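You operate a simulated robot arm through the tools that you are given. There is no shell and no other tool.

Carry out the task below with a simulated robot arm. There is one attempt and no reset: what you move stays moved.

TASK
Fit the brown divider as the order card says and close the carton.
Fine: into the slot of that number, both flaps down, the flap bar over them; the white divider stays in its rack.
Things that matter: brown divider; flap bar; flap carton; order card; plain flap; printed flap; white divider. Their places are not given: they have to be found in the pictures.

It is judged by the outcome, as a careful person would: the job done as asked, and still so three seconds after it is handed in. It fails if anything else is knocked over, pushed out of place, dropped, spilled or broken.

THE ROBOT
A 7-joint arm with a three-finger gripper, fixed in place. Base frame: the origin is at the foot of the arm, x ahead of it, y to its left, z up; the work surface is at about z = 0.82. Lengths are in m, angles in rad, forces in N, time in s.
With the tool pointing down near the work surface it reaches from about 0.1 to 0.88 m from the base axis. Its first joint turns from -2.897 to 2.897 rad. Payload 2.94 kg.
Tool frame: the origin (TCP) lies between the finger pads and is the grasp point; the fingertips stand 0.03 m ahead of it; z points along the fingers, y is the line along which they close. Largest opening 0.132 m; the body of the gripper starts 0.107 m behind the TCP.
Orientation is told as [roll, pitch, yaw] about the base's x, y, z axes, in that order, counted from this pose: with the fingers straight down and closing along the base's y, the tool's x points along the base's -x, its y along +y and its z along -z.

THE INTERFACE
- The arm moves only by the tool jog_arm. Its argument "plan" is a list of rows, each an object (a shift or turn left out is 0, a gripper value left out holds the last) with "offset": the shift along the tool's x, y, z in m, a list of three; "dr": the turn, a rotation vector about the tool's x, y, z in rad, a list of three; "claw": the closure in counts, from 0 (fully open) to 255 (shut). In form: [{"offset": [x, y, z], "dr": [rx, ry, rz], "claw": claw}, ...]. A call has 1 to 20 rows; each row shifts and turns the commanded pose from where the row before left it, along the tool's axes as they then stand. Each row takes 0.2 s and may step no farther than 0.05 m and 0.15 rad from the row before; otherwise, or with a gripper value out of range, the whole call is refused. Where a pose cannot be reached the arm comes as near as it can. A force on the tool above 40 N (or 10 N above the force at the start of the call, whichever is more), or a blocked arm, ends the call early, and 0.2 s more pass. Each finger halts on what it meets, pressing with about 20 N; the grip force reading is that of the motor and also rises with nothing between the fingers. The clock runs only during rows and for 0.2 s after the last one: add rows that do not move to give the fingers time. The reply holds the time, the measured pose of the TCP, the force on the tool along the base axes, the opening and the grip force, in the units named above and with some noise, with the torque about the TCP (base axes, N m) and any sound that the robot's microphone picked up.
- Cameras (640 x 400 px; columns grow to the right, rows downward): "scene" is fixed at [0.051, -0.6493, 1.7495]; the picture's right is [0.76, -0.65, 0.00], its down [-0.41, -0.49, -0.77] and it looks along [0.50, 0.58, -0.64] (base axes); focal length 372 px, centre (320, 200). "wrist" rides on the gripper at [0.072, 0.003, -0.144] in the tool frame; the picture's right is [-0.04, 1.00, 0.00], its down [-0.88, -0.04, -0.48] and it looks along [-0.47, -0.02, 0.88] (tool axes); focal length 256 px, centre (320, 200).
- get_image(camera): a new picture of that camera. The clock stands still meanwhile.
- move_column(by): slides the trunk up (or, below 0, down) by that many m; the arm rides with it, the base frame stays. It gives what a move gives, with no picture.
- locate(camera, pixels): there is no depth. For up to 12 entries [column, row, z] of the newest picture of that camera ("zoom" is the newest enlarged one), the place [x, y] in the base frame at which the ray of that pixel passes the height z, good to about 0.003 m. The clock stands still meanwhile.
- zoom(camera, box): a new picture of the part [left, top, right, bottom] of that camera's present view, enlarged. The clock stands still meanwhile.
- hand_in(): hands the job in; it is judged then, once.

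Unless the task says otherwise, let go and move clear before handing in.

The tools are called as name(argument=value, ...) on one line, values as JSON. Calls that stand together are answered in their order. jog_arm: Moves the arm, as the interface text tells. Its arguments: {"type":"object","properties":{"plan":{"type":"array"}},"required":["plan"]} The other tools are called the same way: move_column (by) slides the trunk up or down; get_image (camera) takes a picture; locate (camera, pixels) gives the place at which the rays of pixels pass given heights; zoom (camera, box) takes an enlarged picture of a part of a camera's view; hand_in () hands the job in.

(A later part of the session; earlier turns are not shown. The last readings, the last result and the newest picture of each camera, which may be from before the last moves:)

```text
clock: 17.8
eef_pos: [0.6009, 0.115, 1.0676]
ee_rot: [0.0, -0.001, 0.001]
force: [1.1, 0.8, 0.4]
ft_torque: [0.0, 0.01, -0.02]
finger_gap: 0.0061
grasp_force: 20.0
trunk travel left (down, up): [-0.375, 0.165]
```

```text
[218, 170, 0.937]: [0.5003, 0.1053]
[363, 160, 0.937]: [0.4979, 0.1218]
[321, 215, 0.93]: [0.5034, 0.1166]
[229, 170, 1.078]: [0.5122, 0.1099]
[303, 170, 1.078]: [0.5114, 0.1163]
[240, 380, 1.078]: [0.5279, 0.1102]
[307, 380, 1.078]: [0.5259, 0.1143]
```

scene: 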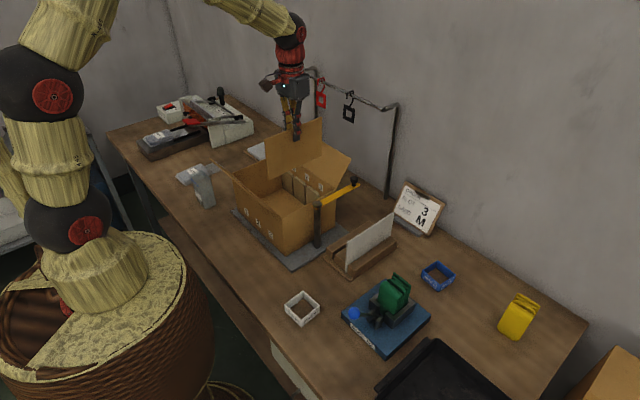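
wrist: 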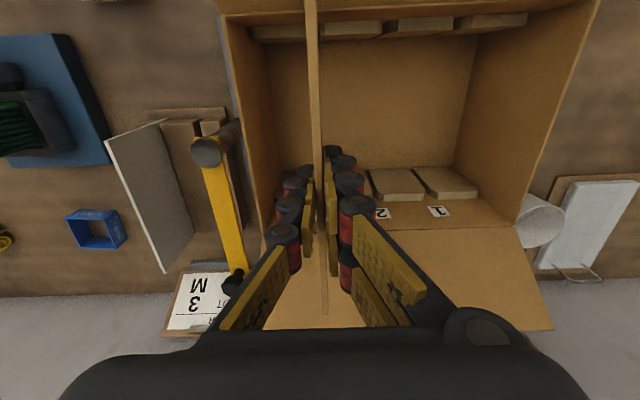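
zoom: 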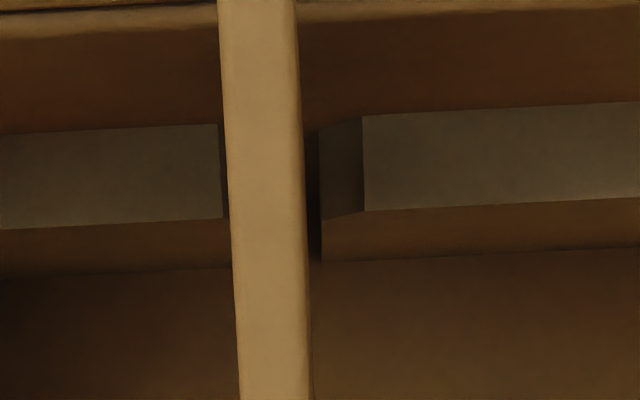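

The slot 3 mouth centre is y≈0.1136 and the divider is at ≈0.113, so they're aligned. I'll lower into the slot slowly while watching the force.

jog_arm(plan=[{"offset": [0, 0.0003, 0.01]}, {"offset": [0, 0, 0.01]}, {"offset": [0, 0, 0.01]}, {"offset": [0, 0, 0.01]}, {}])

zoom(camera="scene", box=[230, 140, 330, 240])

get_image(camera="wrist")

```text
clock: 19.0
eef_pos: [0.6015, 0.1149, 1.0284]
ee_rot: [-0.002, -0.001, 0.0]
force: [-0.7, 0.7, 0.2]
ft_torque: [-0.01, 0.0, 0.03]
finger_gap: 0.0061
grasp_force: 20.5
trunk travel left (down, up): [-0.375, 0.165]
```

```text
4.00 times, centred on (280, 190) of scene
```

zoom: 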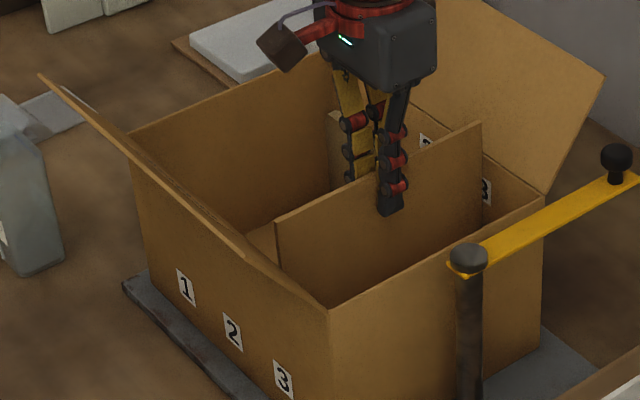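

```text
taken
```

wrist: 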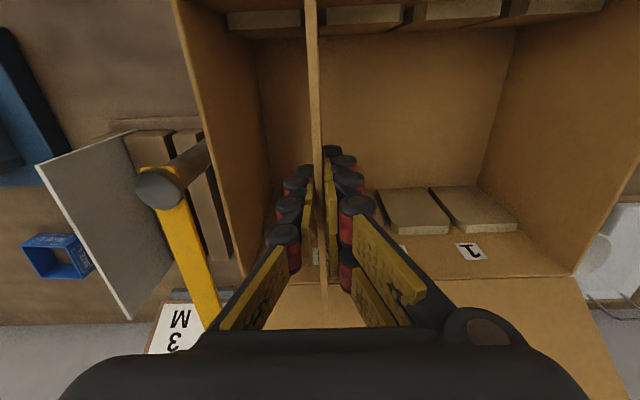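

The divider's bottom is now below the block tops with no force, so it's in the slot. I'll continue down.

jog_arm(plan=[{"offset": [0, 0, 0.012]}, {"offset": [0, 0, 0.012]}, {"offset": [0, 0, 0.012]}, {"offset": [0, 0, 0.012]}, {"offset": [0, 0, 0.008]}, {"offset": [0, 0, 0.005]}, {}])

zoom(camera="scene", box=[230, 140, 330, 240])

```text
clock: 20.6
eef_pos: [0.599, 0.1146, 0.9652]
ee_rot: [0.0, -0.001, -0.001]
force: [-0.8, 0.7, -0.4]
ft_torque: [0.0, -0.02, 0.0]
finger_gap: 0.0061
grasp_force: 20.0
trunk travel left (down, up): [-0.375, 0.165]
```

```text
4.00 times, centred on (280, 190) of scene
```

zoom: 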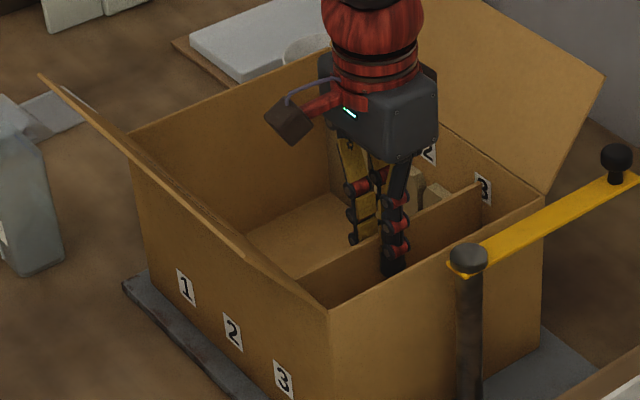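

Still no contact at TCP z=0.965. I'll continue in small steps until it touches the floor.

jog_arm(plan=[{"offset": [0, 0, 0.003]}, {"offset": [0, 0, 0.003]}, {}])

```text
clock: 21.4
eef_pos: [0.6008, 0.1142, 0.9618]
ee_rot: [0.0, -0.003, -0.001]
force: [-2.9, -0.3, 8.0]
ft_torque: [0.0, 0.38, 0.01]
finger_gap: 0.006
grasp_force: 19.6
trunk travel left (down, up): [-0.375, 0.165]
```

Floor contact (8 N up, bottom at about 0.843). I'll release with a small opening and look.

jog_arm(plan=[{"offset": [0, 0, -0.001], "claw": 240}, {"claw": 225}, {"claw": 205}, {}, {}])

get_image(camera="wrist")

zoom(camera="scene", box=[230, 140, 330, 240])

```text
clock: 22.6
eef_pos: [0.6009, 0.1144, 0.9617]
ee_rot: [0.0, -0.003, 0.0]
force: [0.9, 0.0, -0.9]
ft_torque: [0.0, 0.02, 0.0]
finger_gap: 0.0259
grasp_force: 0.0
trunk travel left (down, up): [-0.375, 0.165]
```

```text
taken
```

wrist: 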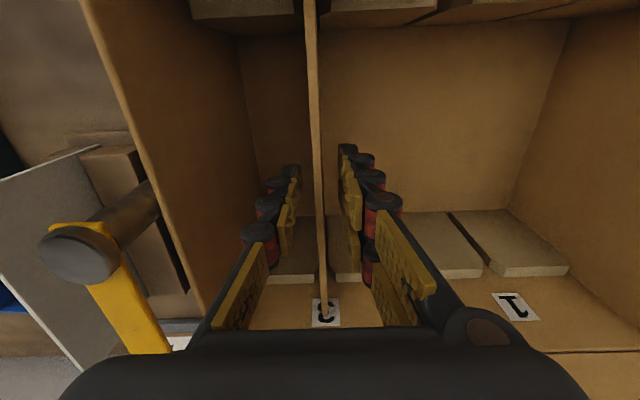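

```text
4.00 times, centred on (280, 190) of scene
```

zoom: 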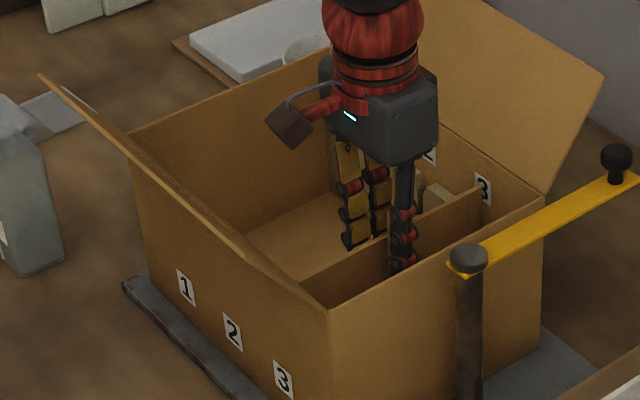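

The divider stands in slot 3 right above its label. I'll lift straight out and then look at the flaps and the surroundings behind the carton.

jog_arm(plan=[{"offset": [0, 0, -0.02]}, {"offset": [0, 0, -0.03]}, {"offset": [0, 0, -0.045]}, {"offset": [0, 0, -0.05]}, {"offset": [0, 0, -0.05]}, {"offset": [0, 0, -0.05]}, {"offset": [0, 0, -0.04]}, {}])

get_image(camera="wrist")

get_image(camera="scene")

zoom(camera="scene", box=[200, 60, 420, 220])

```text
clock: 24.4
eef_pos: [0.6029, 0.1179, 1.2479]
ee_rot: [0.0, -0.001, 0.0]
force: [-0.5, -1.3, 0.4]
ft_torque: [0.01, 0.02, -0.02]
finger_gap: 0.0258
grasp_force: 0.0
trunk travel left (down, up): [-0.375, 0.165]
```

```text
taken
```

wrist: 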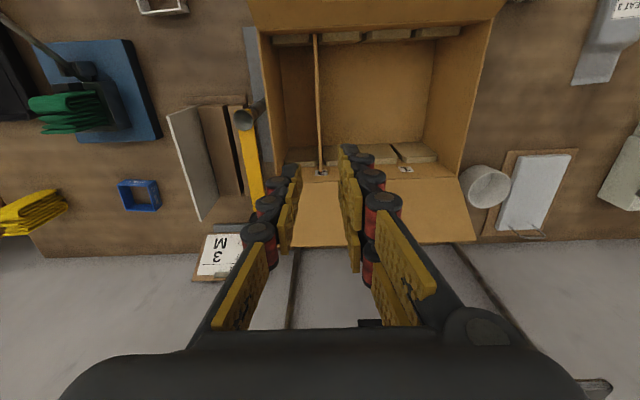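

```text
taken
```

scene: 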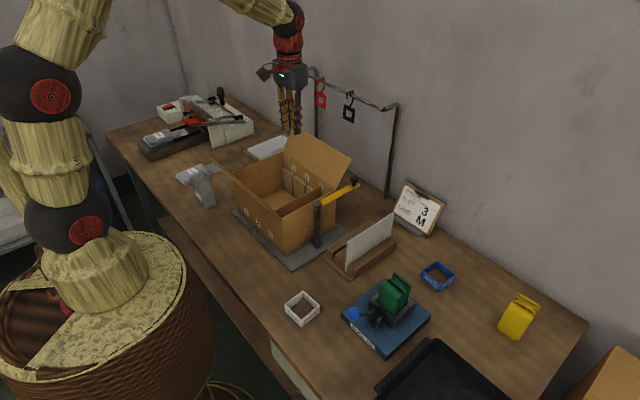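

```text
2.50 times, centred on (310, 140) of scene
```

zoom: 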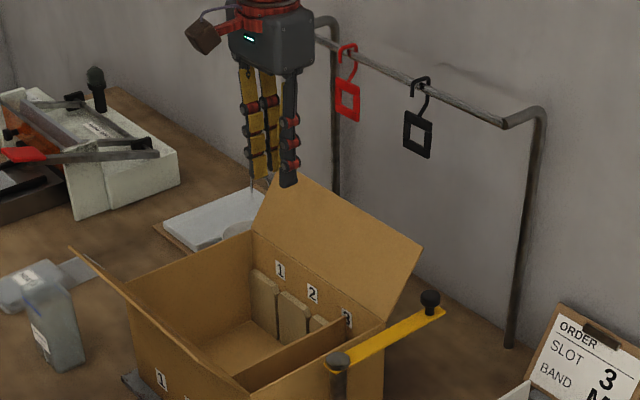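

Two rods with a crossbar and hanging tags stand behind the carton. I'll find their position so I keep clear of them.

locate(camera="scene", pixels=[[388, 196, 0.82], [388, 196, 0.84], [395, 107, 1.15], [395, 107, 1.2], [395, 107, 1.25], [320, 105, 1.1], [320, 105, 1.15], [349, 120, 1.1], [349, 120, 1.15], [335, 160, 1.09], [298, 130, 1.09], [303, 71, 1.2]])

locate(camera="wrist", pixels=[[293, 247, 1.09], [477, 239, 1.09], [293, 247, 1.07], [477, 239, 1.07], [464, 178, 1.0], [290, 178, 1.0]])

zoom(camera="wrist", box=[240, 120, 500, 280])

```text
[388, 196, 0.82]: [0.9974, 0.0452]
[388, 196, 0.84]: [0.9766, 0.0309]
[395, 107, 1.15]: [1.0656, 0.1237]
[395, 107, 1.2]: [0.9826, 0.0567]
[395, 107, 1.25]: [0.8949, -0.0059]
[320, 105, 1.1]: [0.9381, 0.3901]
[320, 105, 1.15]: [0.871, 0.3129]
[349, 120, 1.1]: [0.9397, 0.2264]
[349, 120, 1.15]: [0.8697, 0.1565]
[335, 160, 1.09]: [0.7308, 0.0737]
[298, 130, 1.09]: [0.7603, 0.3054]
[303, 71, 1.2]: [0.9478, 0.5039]
```

```text
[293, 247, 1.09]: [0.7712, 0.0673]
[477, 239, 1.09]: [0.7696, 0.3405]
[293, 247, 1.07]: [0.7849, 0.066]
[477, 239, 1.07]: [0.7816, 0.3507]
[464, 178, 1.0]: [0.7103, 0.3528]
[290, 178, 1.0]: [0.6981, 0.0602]
```

```text
2.46 times, centred on (370, 200) of wrist
```

zoom: 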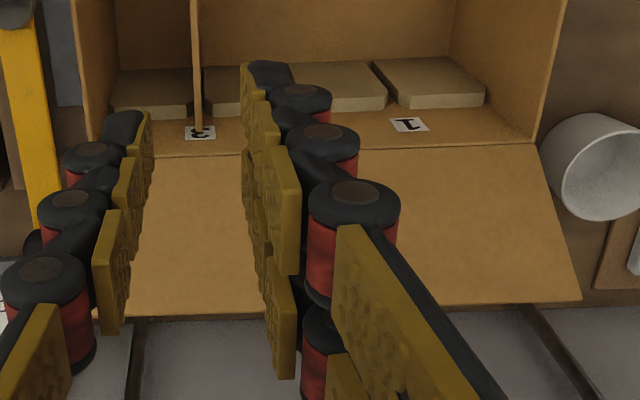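

The rods stand at x≈0.98 and the tags at x≈0.94–0.96, while the back flap's tip is at x≈0.77, z≈1.09. I'll close the fingers, go round behind the plain flap at y=0.2 and come down outside it.

jog_arm(plan=[{"offset": [0, 0, -0.01], "claw": 255}, {"offset": [-0.036, 0.014, 0]}, {"offset": [-0.036, 0.014, 0]}, {"offset": [-0.036, 0.014, 0]}, {"offset": [-0.036, 0.014, 0]}, {"offset": [-0.036, 0.014, 0]}, {"offset": [-0.032, 0.012, 0]}, {}])

get_image(camera="wrist")

get_image(camera="scene")

```text
clock: 26.2
eef_pos: [0.8147, 0.1945, 1.2601]
ee_rot: [-0.001, -0.004, 0.0]
force: [0.7, 0.1, 0.5]
ft_torque: [0.03, -0.02, -0.01]
finger_gap: 0.0001
grasp_force: 20.0
trunk travel left (down, up): [-0.375, 0.165]
```

```text
taken
```

wrist: 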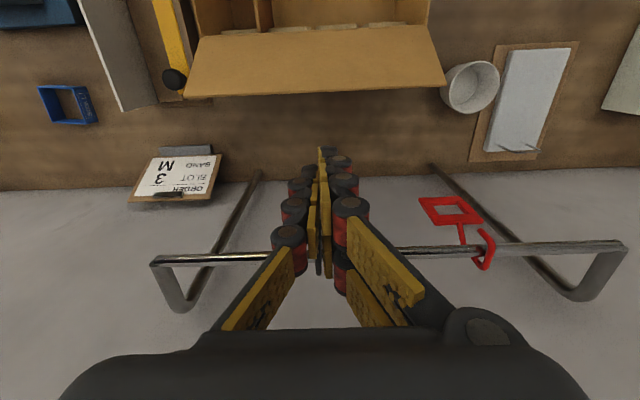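

```text
taken
```

scene: 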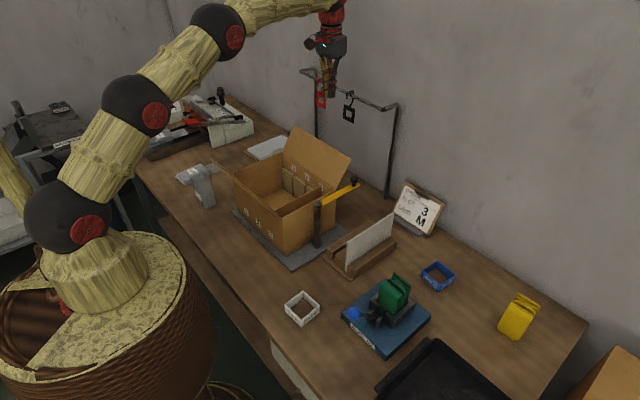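

I'll check how far the crossbar (row ~255) and the red tag are from the gripper before going down.

locate(camera="wrist", pixels=[[165, 262, 1.2], [165, 262, 1.22], [165, 262, 1.25], [610, 245, 1.2], [610, 245, 1.22], [610, 245, 1.25], [450, 210, 1.1], [450, 210, 1.15], [480, 250, 1.2], [257, 175, 0.82], [434, 168, 0.82]])

locate(camera="scene", pixels=[[395, 108, 1.2], [395, 108, 1.22], [395, 108, 1.25], [303, 71, 1.2], [303, 71, 1.22], [303, 71, 1.25]])

zoom(camera="scene", box=[270, 0, 420, 200])

```text
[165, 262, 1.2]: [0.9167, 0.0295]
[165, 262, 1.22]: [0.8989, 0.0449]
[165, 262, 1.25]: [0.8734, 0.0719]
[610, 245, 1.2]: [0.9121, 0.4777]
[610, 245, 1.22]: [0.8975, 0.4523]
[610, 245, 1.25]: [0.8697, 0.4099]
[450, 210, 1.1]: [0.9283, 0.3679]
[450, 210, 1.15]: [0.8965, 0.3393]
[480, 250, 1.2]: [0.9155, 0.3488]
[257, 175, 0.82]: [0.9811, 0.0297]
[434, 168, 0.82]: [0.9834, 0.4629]
```

```text
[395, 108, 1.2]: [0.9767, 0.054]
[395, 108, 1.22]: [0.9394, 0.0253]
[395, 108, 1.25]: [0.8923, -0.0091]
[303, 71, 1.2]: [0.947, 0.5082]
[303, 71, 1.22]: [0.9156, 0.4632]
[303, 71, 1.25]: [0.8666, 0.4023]
```

```text
2.00 times, centred on (345, 100) of scene
```

zoom: 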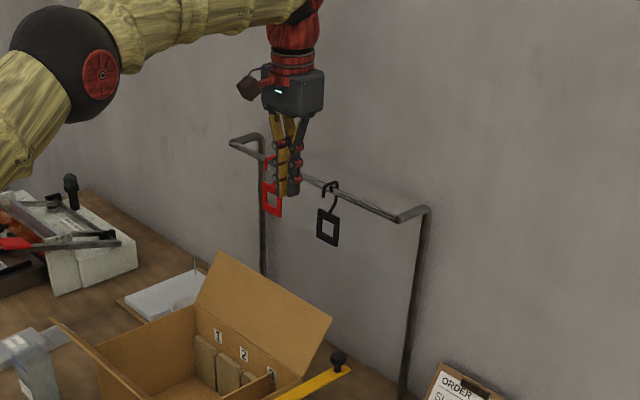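

The crossbar hangs forward at x≈0.91 (z≈1.21), with the black tag at y≈0.2. I'll keep the tool at x≈0.803, giving about 1.5–2 cm to the flap and over 4 cm to the rack, and go down.

jog_arm(plan=[{"offset": [0.012, 0, 0]}, {"offset": [0, 0, 0.04]}, {"offset": [0, 0, 0.04]}, {"offset": [0, 0, 0.03]}, {}])

get_image(camera="wrist")

zoom(camera="scene", box=[220, 60, 400, 240])

```text
clock: 27.4
eef_pos: [0.8005, 0.1978, 1.1473]
ee_rot: [0.001, -0.002, 0.001]
force: [-0.1, 0.1, -0.8]
ft_torque: [0.01, 0.02, 0.0]
finger_gap: 0.0001
grasp_force: 20.3
trunk travel left (down, up): [-0.375, 0.165]
```

```text
taken
```

wrist: 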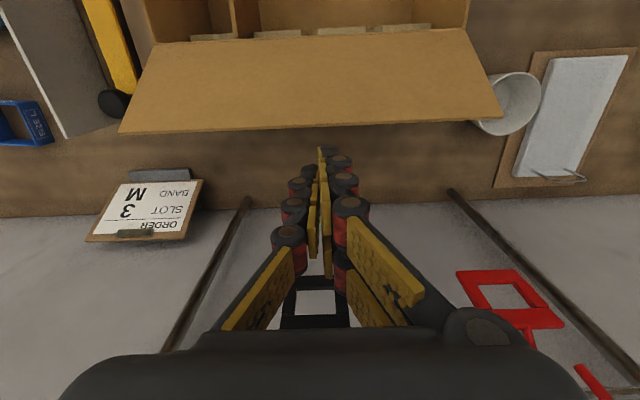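

```text
2.22 times, centred on (310, 150) of scene
```

zoom: 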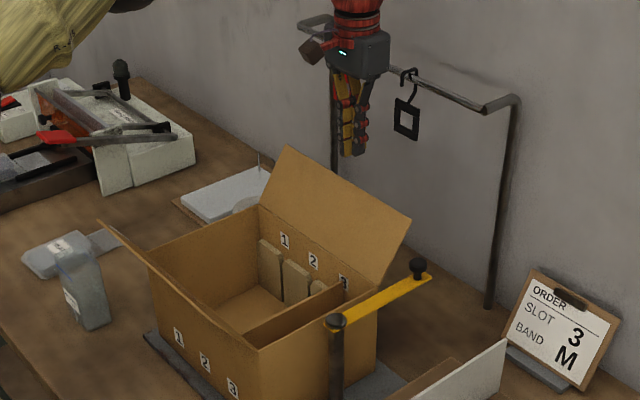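

The fingertips are behind the flap edge (row 128) with clearance. I'll go down to tip z≈1.055, then sweep toward −x gently.

jog_arm(plan=[{"offset": [0, 0, 0.03]}, {"offset": [0, 0, 0.03]}, {"offset": [0.015, 0, 0]}, {"offset": [0.015, 0, 0]}, {"offset": [0.015, 0, 0]}, {}])

zoom(camera="scene", box=[220, 60, 400, 240])

```text
clock: 28.8
eef_pos: [0.7541, 0.1975, 1.0864]
ee_rot: [0.0, -0.003, 0.001]
force: [-0.1, 0.2, 0.1]
ft_torque: [-0.02, 0.03, -0.02]
finger_gap: 0.0
grasp_force: 19.9
trunk travel left (down, up): [-0.375, 0.165]
```

```text
2.22 times, centred on (310, 150) of scene
```

zoom: 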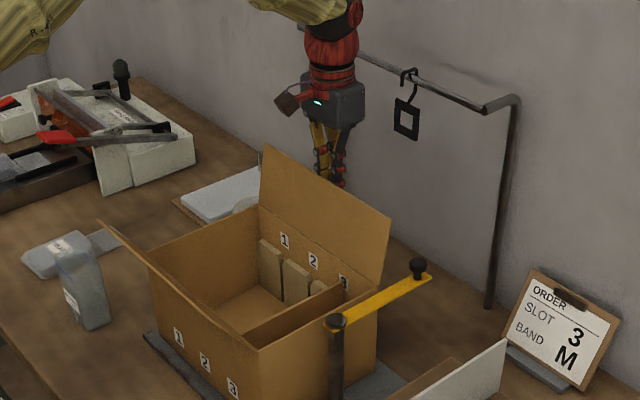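

The flap follows the fingers with negligible force. I'll carry on past vertical.

jog_arm(plan=[{"offset": [0.015, 0, 0]}, {"offset": [0.015, 0, 0]}, {"offset": [0.015, 0, 0]}, {"offset": [0.015, 0, 0]}, {"offset": [0.015, 0, 0]}, {}])

zoom(camera="scene", box=[220, 60, 400, 240])

get_image(camera="wrist")

```text
clock: 30.2
eef_pos: [0.6813, 0.1975, 1.0879]
ee_rot: [0.001, -0.001, 0.0]
force: [-0.8, -0.5, -0.8]
ft_torque: [0.0, -0.01, 0.01]
finger_gap: 0.0002
grasp_force: 20.2
trunk travel left (down, up): [-0.375, 0.165]
```

```text
2.22 times, centred on (310, 150) of scene
```

zoom: 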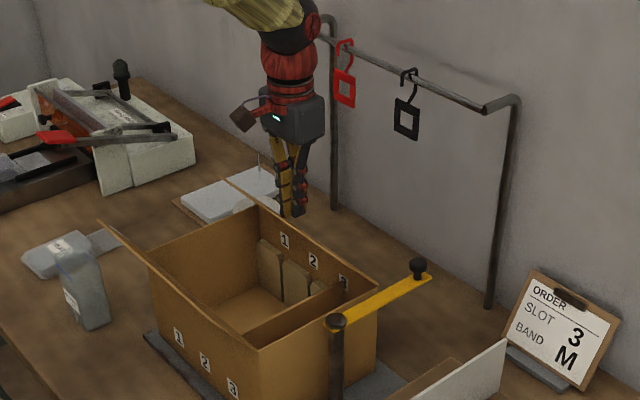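

```text
taken
```

wrist: 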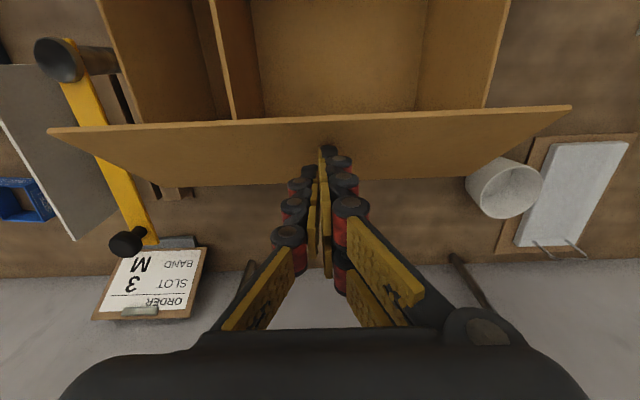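

The flap is past vertical. I'll continue in −x and down to lay it flat.

jog_arm(plan=[{"offset": [0.015, 0, 0]}, {"offset": [0.015, 0, 0.004]}, {"offset": [0.012, 0, 0.01]}, {"offset": [0.004, 0, 0.012]}, {"offset": [0, 0, 0.012]}, {}])

zoom(camera="scene", box=[220, 60, 400, 240])

get_image(camera="wrist")

```text
clock: 31.6
eef_pos: [0.6363, 0.1984, 1.0491]
ee_rot: [0.0, -0.001, -0.001]
force: [-0.4, -0.3, -0.1]
ft_torque: [0.0, 0.03, 0.01]
finger_gap: 0.0
grasp_force: 19.9
trunk travel left (down, up): [-0.375, 0.165]
```

```text
2.22 times, centred on (310, 150) of scene
```

zoom: 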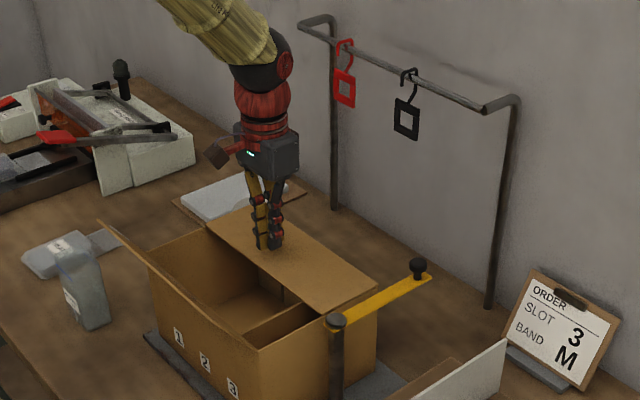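

```text
taken
```

wrist: 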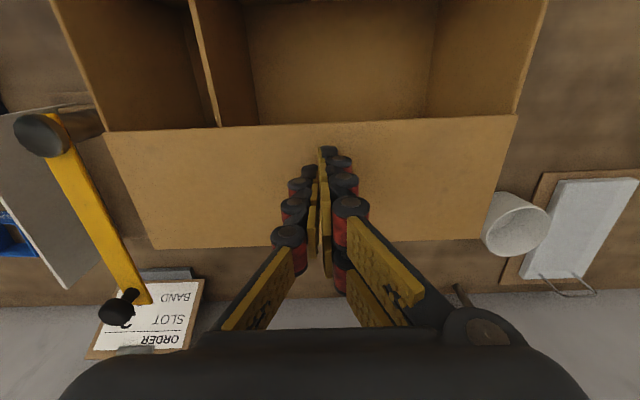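

The flap is nearly flat with its edge at row ~128. I'll press slightly lower, then lift a little to see whether it stays down.

jog_arm(plan=[{"offset": [0, 0, 0.006]}, {"offset": [0, 0, 0.004]}, {}])

jog_arm(plan=[{"offset": [0, 0, -0.03]}, {"offset": [0, 0, -0.03]}, {}])

zoom(camera="scene", box=[220, 60, 400, 240])

get_image(camera="wrist")

```text
clock: 32.4
eef_pos: [0.6356, 0.1983, 1.0394]
ee_rot: [-0.001, -0.003, 0.001]
force: [1.0, -0.6, -0.5]
ft_torque: [0.0, 0.01, 0.0]
finger_gap: 0.0
grasp_force: 20.2
trunk travel left (down, up): [-0.375, 0.165]
```

```text
clock: 33.2
eef_pos: [0.6363, 0.1992, 1.0969]
ee_rot: [0.0, -0.002, 0.0]
force: [0.6, 0.3, -0.8]
ft_torque: [0.03, 0.0, 0.0]
finger_gap: 0.0
grasp_force: 20.1
trunk travel left (down, up): [-0.375, 0.165]
```

```text
2.22 times, centred on (310, 150) of scene
```

zoom: 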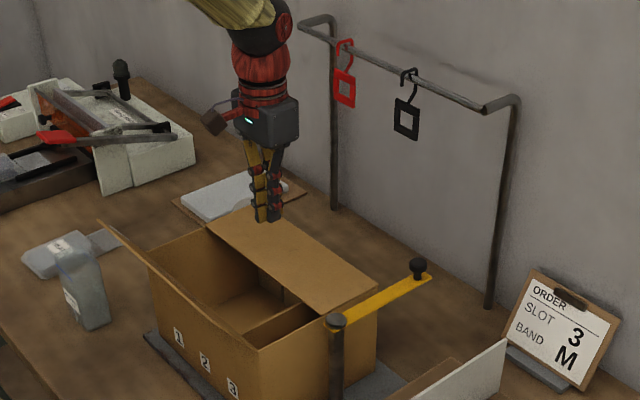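

```text
taken
```

wrist: 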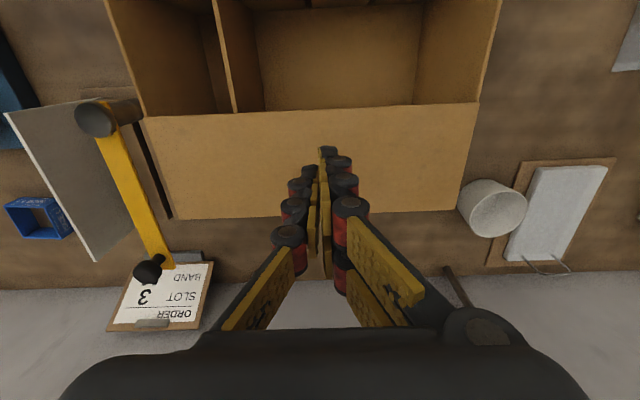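

The flap stayed down after I lifted. I'll zoom in to see whether it's fully flush with the rim and below the bar.

zoom(camera="scene", box=[280, 150, 360, 220])

locate(camera="wrist", pixels=[[150, 116, 1.0], [478, 102, 1.0], [300, 109, 1.0], [172, 218, 1.0], [458, 210, 1.0], [98, 118, 1.02], [150, 268, 1.04]])

```text
5.71 times, centred on (320, 185) of scene
```

zoom: 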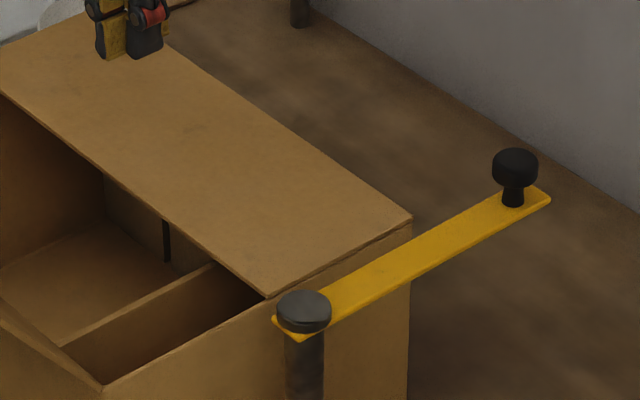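

```text
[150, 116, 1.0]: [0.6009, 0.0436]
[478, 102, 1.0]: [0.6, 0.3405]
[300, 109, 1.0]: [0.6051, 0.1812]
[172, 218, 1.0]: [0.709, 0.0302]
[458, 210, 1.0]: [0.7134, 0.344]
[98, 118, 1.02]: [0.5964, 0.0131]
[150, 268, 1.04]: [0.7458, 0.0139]
```

The plain flap lies flat with its edge at x≈0.601. Next I'll move over to the printed flap, outside it at x≈0.39.

jog_arm(plan=[{"offset": [0, 0, -0.045]}, {"offset": [0, 0, -0.045]}, {"offset": [0, 0, -0.035]}, {"offset": [0.042, 0, 0]}, {"offset": [0.042, 0, 0]}, {"offset": [0.042, 0, 0]}, {"offset": [0.042, 0, 0]}, {"offset": [0.042, 0, 0]}, {"offset": [0.038, 0, 0]}, {}])

get_image(camera="wrist")

get_image(camera="scene")

```text
clock: 35.4
eef_pos: [0.385, 0.1996, 1.2217]
ee_rot: [0.001, -0.003, 0.0]
force: [0.6, -0.6, -0.5]
ft_torque: [0.02, 0.02, -0.01]
finger_gap: 0.0
grasp_force: 20.3
trunk travel left (down, up): [-0.375, 0.165]
```

```text
taken
```

wrist: 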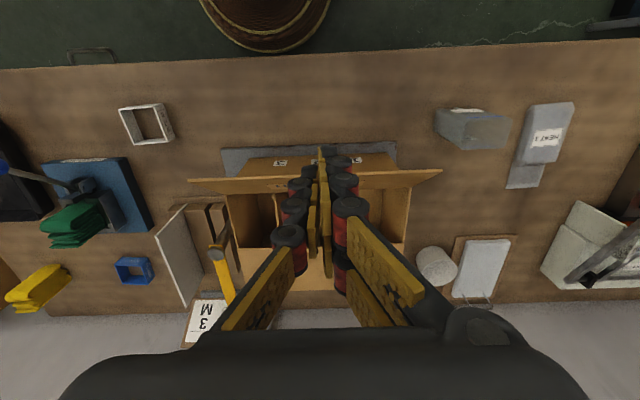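

```text
taken
```

scene: 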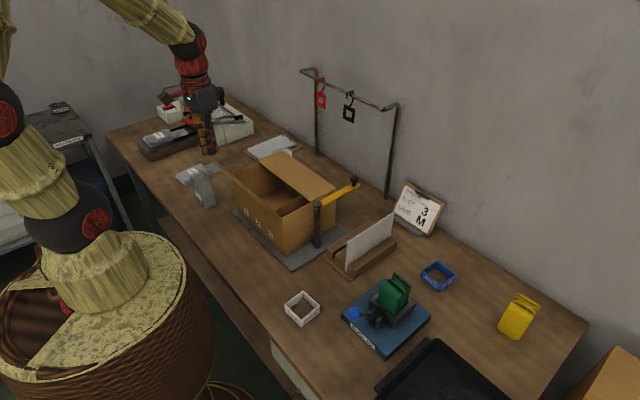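

locate(camera="wrist", pixels=[[192, 181, 1.085], [440, 170, 1.085], [192, 181, 1.1], [440, 170, 1.1], [435, 130, 0.95], [221, 150, 0.83]])

zoom(camera="wrist", box=[180, 120, 460, 280])

```text
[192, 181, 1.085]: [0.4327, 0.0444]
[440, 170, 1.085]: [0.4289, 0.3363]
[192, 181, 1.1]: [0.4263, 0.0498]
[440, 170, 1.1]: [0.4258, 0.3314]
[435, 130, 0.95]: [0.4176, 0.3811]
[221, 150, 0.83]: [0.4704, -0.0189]
```

```text
2.29 times, centred on (320, 200) of wrist
```

zoom: 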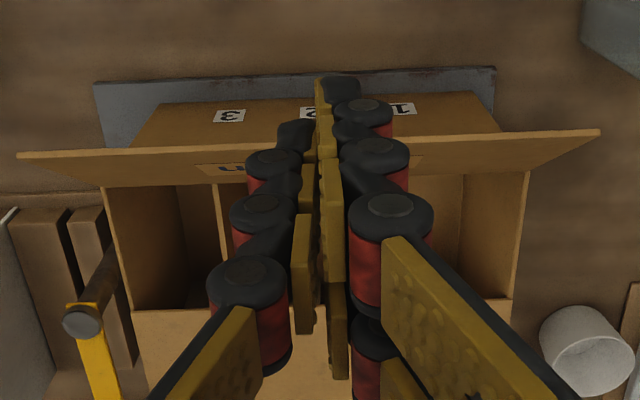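

The flap edge is at x≈0.43 and the fingers are at 0.385. I'll descend outside it and sweep toward +x.

jog_arm(plan=[{"offset": [0, 0, 0.045]}, {"offset": [0, 0, 0.045]}, {"offset": [0, 0, 0.045]}, {"offset": [-0.015, 0, 0]}, {"offset": [-0.015, 0, 0]}, {"offset": [-0.015, 0, 0]}, {"offset": [-0.015, 0, 0]}, {}])

zoom(camera="scene", box=[180, 90, 360, 270])

get_image(camera="wrist")

```text
clock: 36.7
eef_pos: [0.4221, 0.198, 1.0935]
ee_rot: [0.004, -0.009, 0.0]
force: [-15.1, -4.0, 32.2]
ft_torque: [0.02, -0.74, 0.11]
finger_gap: 0.0
grasp_force: 20.6
trunk travel left (down, up): [-0.375, 0.165]
stopped in row 6: the force on the tool passed its limit at 54 N (the readings are from after the stop); the commanded pose is now the measured one
```

```text
2.22 times, centred on (270, 180) of scene
```

zoom: 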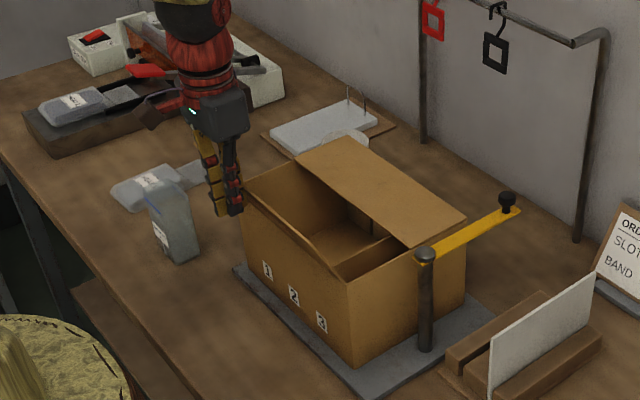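

```text
taken
```

wrist: 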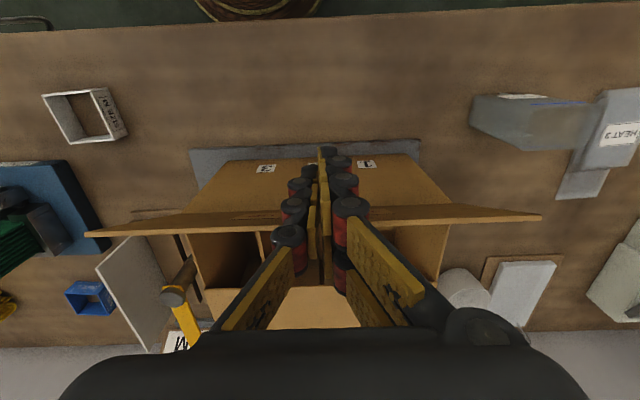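

A 54 N stop occurred at first contact: force −x and up, probably the flap's edge caught on a finger knuckle. I'll back off a little and look closely.

zoom(camera="wrist", box=[240, 130, 400, 260])

zoom(camera="scene", box=[240, 130, 310, 200])

```text
3.08 times, centred on (320, 195) of wrist
```

zoom: 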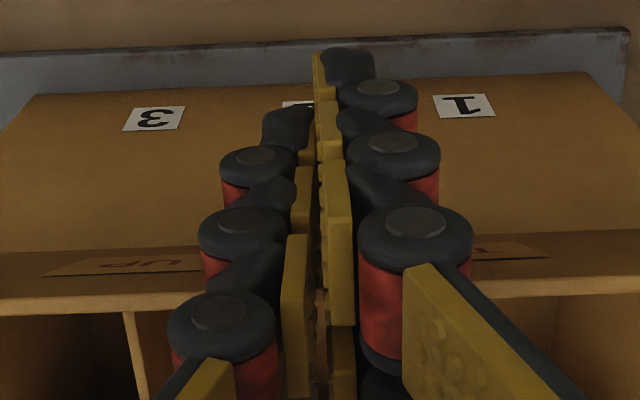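

```text
5.71 times, centred on (275, 165) of scene
```

zoom: 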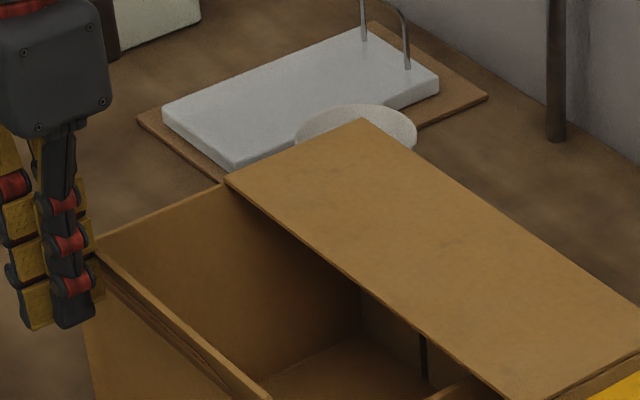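

The flap's edge is caught under a finger knuckle. I'll back off, then tilt the fingers forward so the fingertip pushes low on the flap's outer face.

jog_arm(plan=[{"offset": [0.01, 0, 0]}, {"offset": [0.02, 0, 0]}, {"offset": [0.02, 0, 0]}, {}])

get_image(camera="wrist")

zoom(camera="scene", box=[180, 110, 350, 270])

```text
clock: 37.7
eef_pos: [0.3742, 0.1994, 1.0914]
ee_rot: [0.002, -0.003, 0.001]
force: [-0.1, -0.5, 0.1]
ft_torque: [0.01, 0.0, -0.02]
finger_gap: 0.0001
grasp_force: 20.0
trunk travel left (down, up): [-0.375, 0.165]
```

```text
taken
```

wrist: 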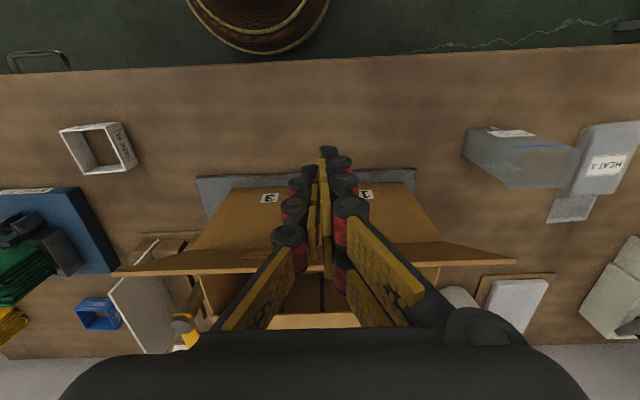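

```text
2.50 times, centred on (265, 190) of scene
```

zoom: 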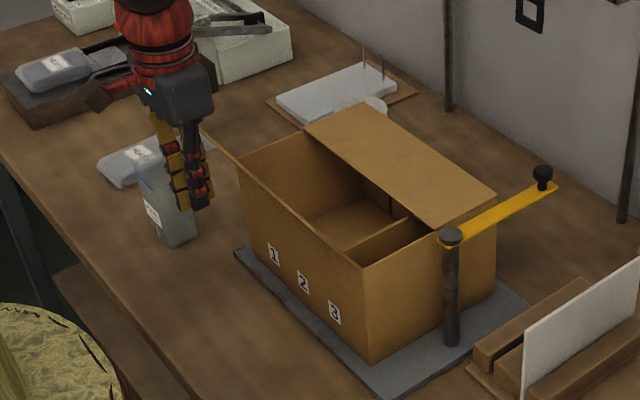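

The flap sprang back to its tilt and the carton looks undisturbed. I'll lower, tilt the fingers forward by about 0.7 rad, and check.

jog_arm(plan=[{"offset": [-0.013, 0, 0.024]}, {"offset": [-0.013, 0, 0]}, {"dr": [0, -0.14, 0]}, {"dr": [0, -0.14, 0]}, {"dr": [0, -0.14, 0]}, {"dr": [0, -0.14, 0]}, {"dr": [0, -0.14, 0]}, {}])

get_image(camera="wrist")

zoom(camera="scene", box=[180, 110, 350, 270])

```text
clock: 39.5
eef_pos: [0.4009, 0.1979, 1.0663]
ee_rot: [0.003, -0.705, -0.003]
force: [-0.3, 0.6, 0.2]
ft_torque: [0.01, -0.02, 0.0]
finger_gap: 0.0001
grasp_force: 20.5
trunk travel left (down, up): [-0.375, 0.165]
```

```text
taken
```

wrist: 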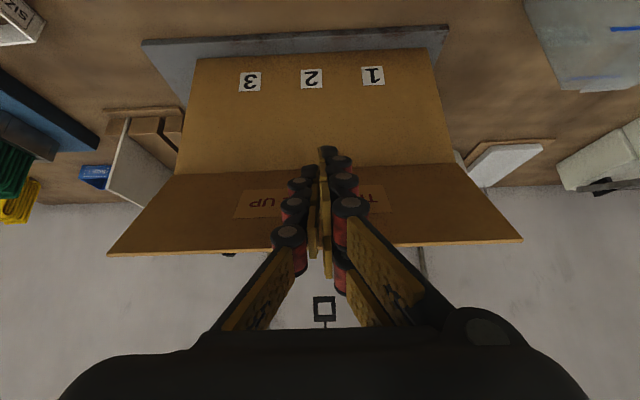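

```text
2.50 times, centred on (265, 190) of scene
```

zoom: 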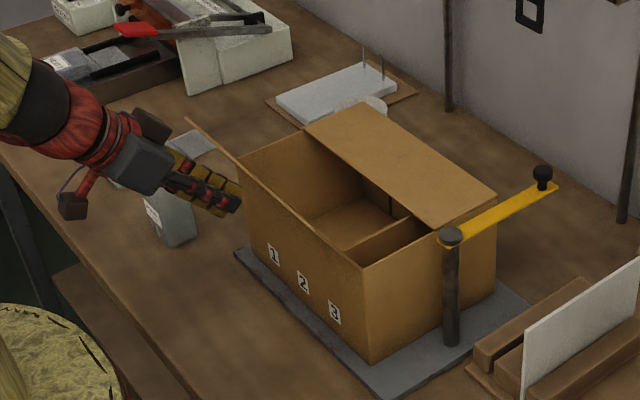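

The fingertips (325,150) now face the lower half of the flap's outer side, below its edge. I'll push +x in small steps.

jog_arm(plan=[{"offset": [-0.0128, 0, 0.0082]}, {"offset": [-0.0128, 0, 0.0082]}, {"offset": [-0.0128, 0, 0.0082]}, {"offset": [-0.0128, 0, 0.0082]}, {}])

get_image(camera="wrist")

zoom(camera="scene", box=[180, 110, 350, 270])

```text
clock: 40.7
eef_pos: [0.4627, 0.1986, 1.076]
ee_rot: [0.003, -0.704, 0.0]
force: [-0.2, -0.4, -0.1]
ft_torque: [0.04, -0.02, -0.03]
finger_gap: 0.0
grasp_force: 20.4
trunk travel left (down, up): [-0.375, 0.165]
```

```text
taken
```

wrist: 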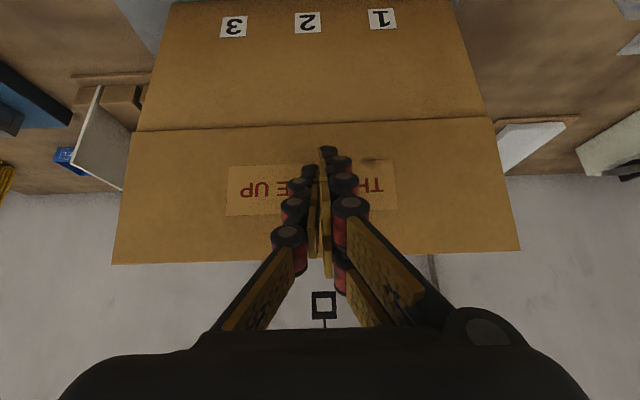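

```text
2.50 times, centred on (265, 190) of scene
```

zoom: 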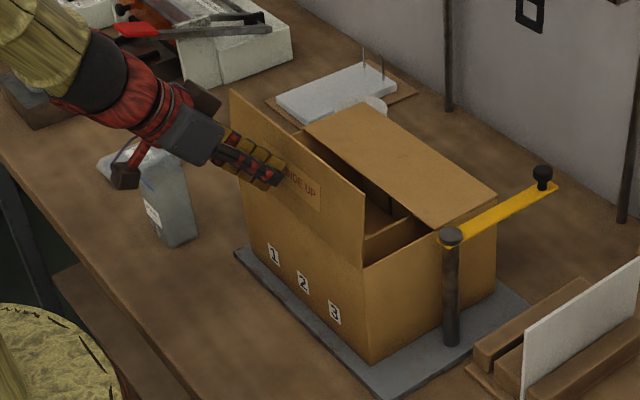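

The flap is near vertical ("THIS SIDE UP" on the outside) with no force. I'll continue over and down.

jog_arm(plan=[{"offset": [-0.0102, 0, 0.0112]}, {"offset": [-0.0102, 0, 0.0112]}, {"offset": [-0.0102, 0, 0.0112]}, {"offset": [-0.0102, 0, 0.0112]}, {"offset": [-0.004, 0, 0.0135]}, {}])

get_image(camera="wrist")

zoom(camera="scene", box=[180, 110, 350, 270])

```text
clock: 42.1
eef_pos: [0.5312, 0.2003, 1.0597]
ee_rot: [0.0, -0.703, -0.002]
force: [-0.7, -0.8, -0.1]
ft_torque: [-0.01, -0.02, 0.06]
finger_gap: 0.0001
grasp_force: 20.0
trunk travel left (down, up): [-0.375, 0.165]
```

```text
taken
```

wrist: 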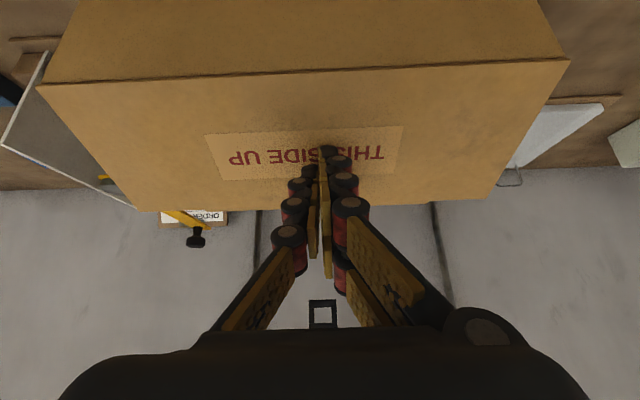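

```text
2.50 times, centred on (265, 190) of scene
```

zoom: 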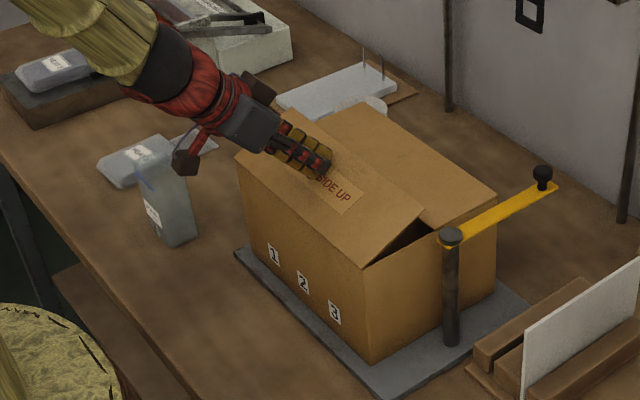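

The flap is about 35° above flat. I'll keep pressing down and forward.

jog_arm(plan=[{"offset": [0.0026, 0, 0.0109]}, {"offset": [0.0026, 0, 0.0109]}, {"offset": [0.0026, 0, 0.0085]}, {}])

get_image(camera="wrist")

zoom(camera="scene", box=[220, 130, 350, 260])

```text
clock: 43.0
eef_pos: [0.5507, 0.2012, 1.0394]
ee_rot: [0.007, -0.719, -0.003]
force: [0.9, 0.5, 13.0]
ft_torque: [0.03, 0.0, -0.04]
finger_gap: 0.0
grasp_force: 19.7
trunk travel left (down, up): [-0.375, 0.165]
stopped in row 4: the force on the tool passed its limit at 43 N (the readings are from after the stop); the commanded pose is now the measured one
```

```text
taken
```

wrist: 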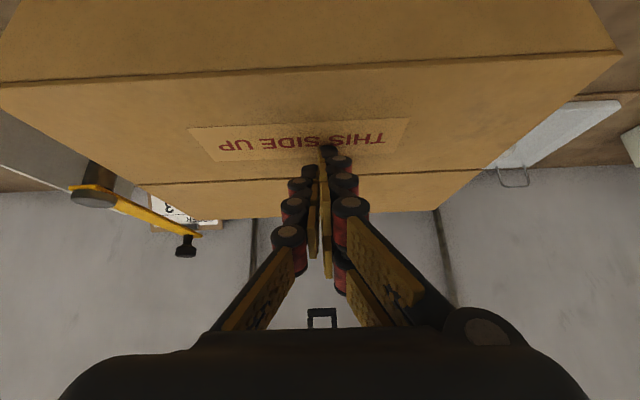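

```text
3.08 times, centred on (285, 195) of scene
```

zoom: 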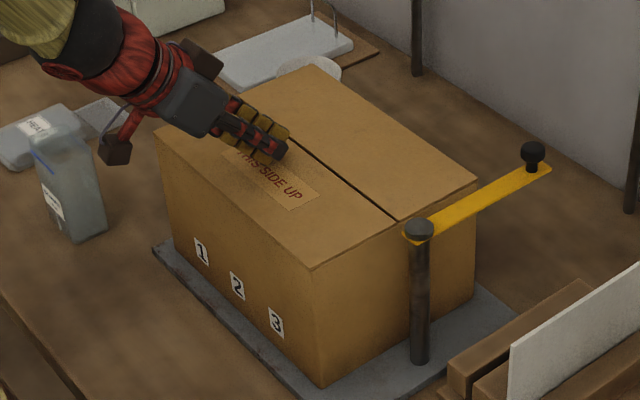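

Both flaps are flat now (the contact stop was the flap bottoming out). I'll back off along the fingers, level the tool and check that both stay down.

jog_arm(plan=[{"offset": [0, 0, -0.02]}, {"offset": [0, 0, -0.04]}, {"offset": [-0.02, 0, -0.045]}, {"offset": [-0.02, 0, -0.045]}, {"dr": [0, 0.14, 0]}, {"dr": [0, 0.14, 0]}, {"dr": [0, 0.14, 0]}, {"dr": [0, 0.14, 0]}, {"dr": [0, 0.15, 0]}, {}])

get_image(camera="wrist")

get_image(camera="scene")

zoom(camera="scene", box=[220, 130, 350, 260])

```text
clock: 45.2
eef_pos: [0.4817, 0.199, 1.178]
ee_rot: [0.005, -0.004, 0.001]
force: [0.0, 0.1, 0.2]
ft_torque: [0.04, -0.06, -0.01]
finger_gap: 0.0002
grasp_force: 20.2
trunk travel left (down, up): [-0.375, 0.165]
```

```text
taken
```

wrist: 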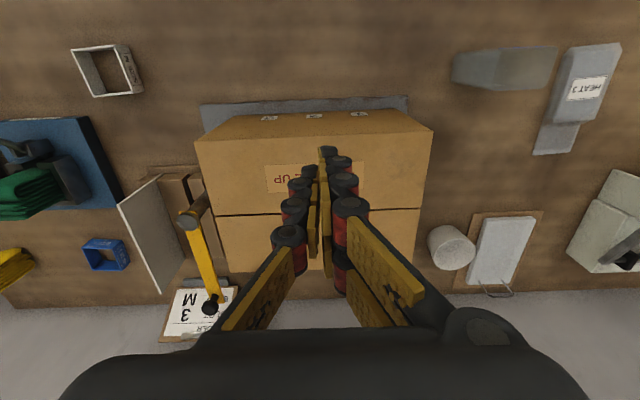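

```text
taken
```

scene: 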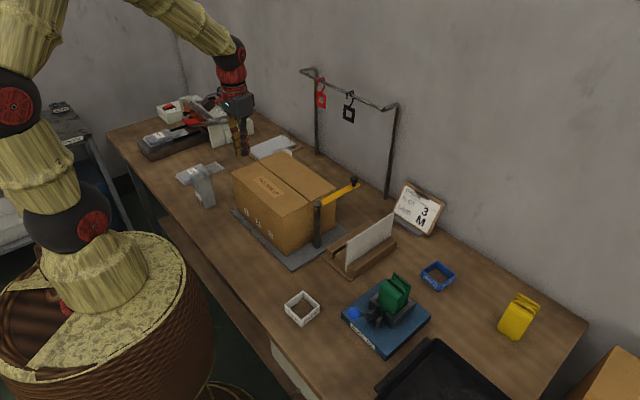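

```text
3.08 times, centred on (285, 195) of scene
```

zoom: 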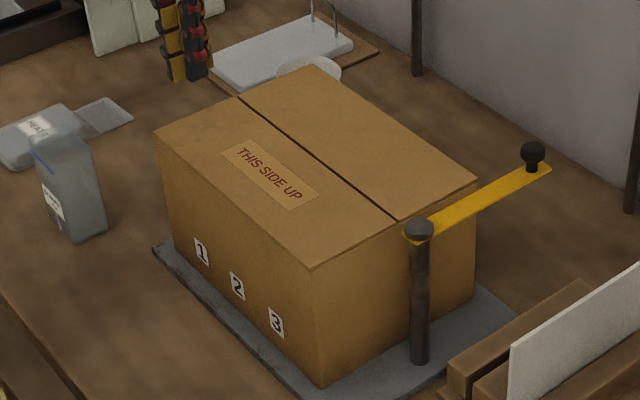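

Both flaps stay flat and the carton is in place. Now I'll triangulate the bar knob's position and height with both cameras.

zoom(camera="wrist", box=[160, 190, 240, 330])

zoom(camera="scene", box=[300, 160, 370, 220])

locate(camera="scene", pixels=[[353.8, 179.7, 1.03], [353.8, 179.7, 1.04], [353.8, 179.7, 1.05], [353.8, 179.7, 1.06], [353.8, 185.9, 1.01], [353.8, 185.9, 1.02], [353.8, 185.9, 1.03], [317, 202, 1.02], [317, 202, 1.03]])

locate(camera="wrist", pixels=[[210.5, 304, 1.03], [210.5, 304, 1.04], [210.5, 304, 1.05], [210.5, 304, 1.06], [187, 220, 1.01], [187, 220, 1.02], [187, 220, 1.03]])

```text
2.86 times, centred on (200, 260) of wrist
```

zoom: 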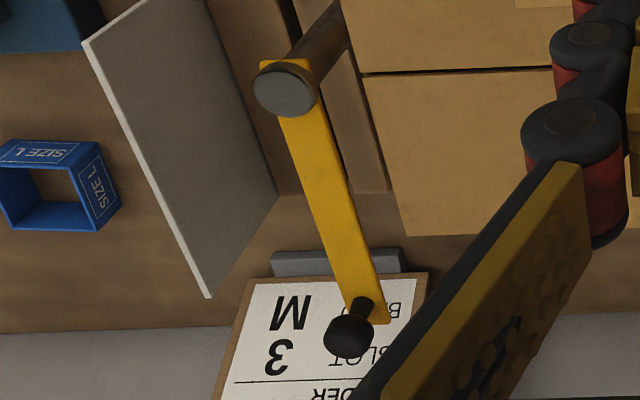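

```text
6.67 times, centred on (335, 190) of scene
```

zoom: 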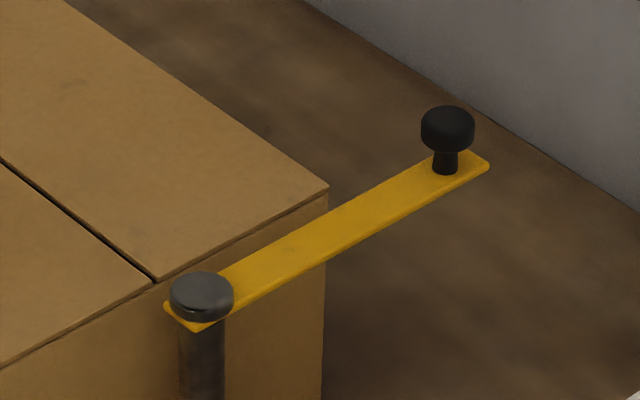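

```text
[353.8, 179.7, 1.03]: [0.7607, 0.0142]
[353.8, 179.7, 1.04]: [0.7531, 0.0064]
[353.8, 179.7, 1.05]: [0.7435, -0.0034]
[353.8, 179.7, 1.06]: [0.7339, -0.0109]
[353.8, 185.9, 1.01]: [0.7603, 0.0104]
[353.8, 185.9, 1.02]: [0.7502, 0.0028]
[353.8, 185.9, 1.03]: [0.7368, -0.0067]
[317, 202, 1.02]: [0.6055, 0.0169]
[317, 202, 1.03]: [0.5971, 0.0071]
```

```text
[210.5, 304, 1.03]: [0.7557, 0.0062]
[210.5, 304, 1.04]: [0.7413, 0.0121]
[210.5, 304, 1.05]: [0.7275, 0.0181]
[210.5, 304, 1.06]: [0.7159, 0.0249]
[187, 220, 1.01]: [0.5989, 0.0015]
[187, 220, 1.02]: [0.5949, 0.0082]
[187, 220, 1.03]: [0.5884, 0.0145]
```

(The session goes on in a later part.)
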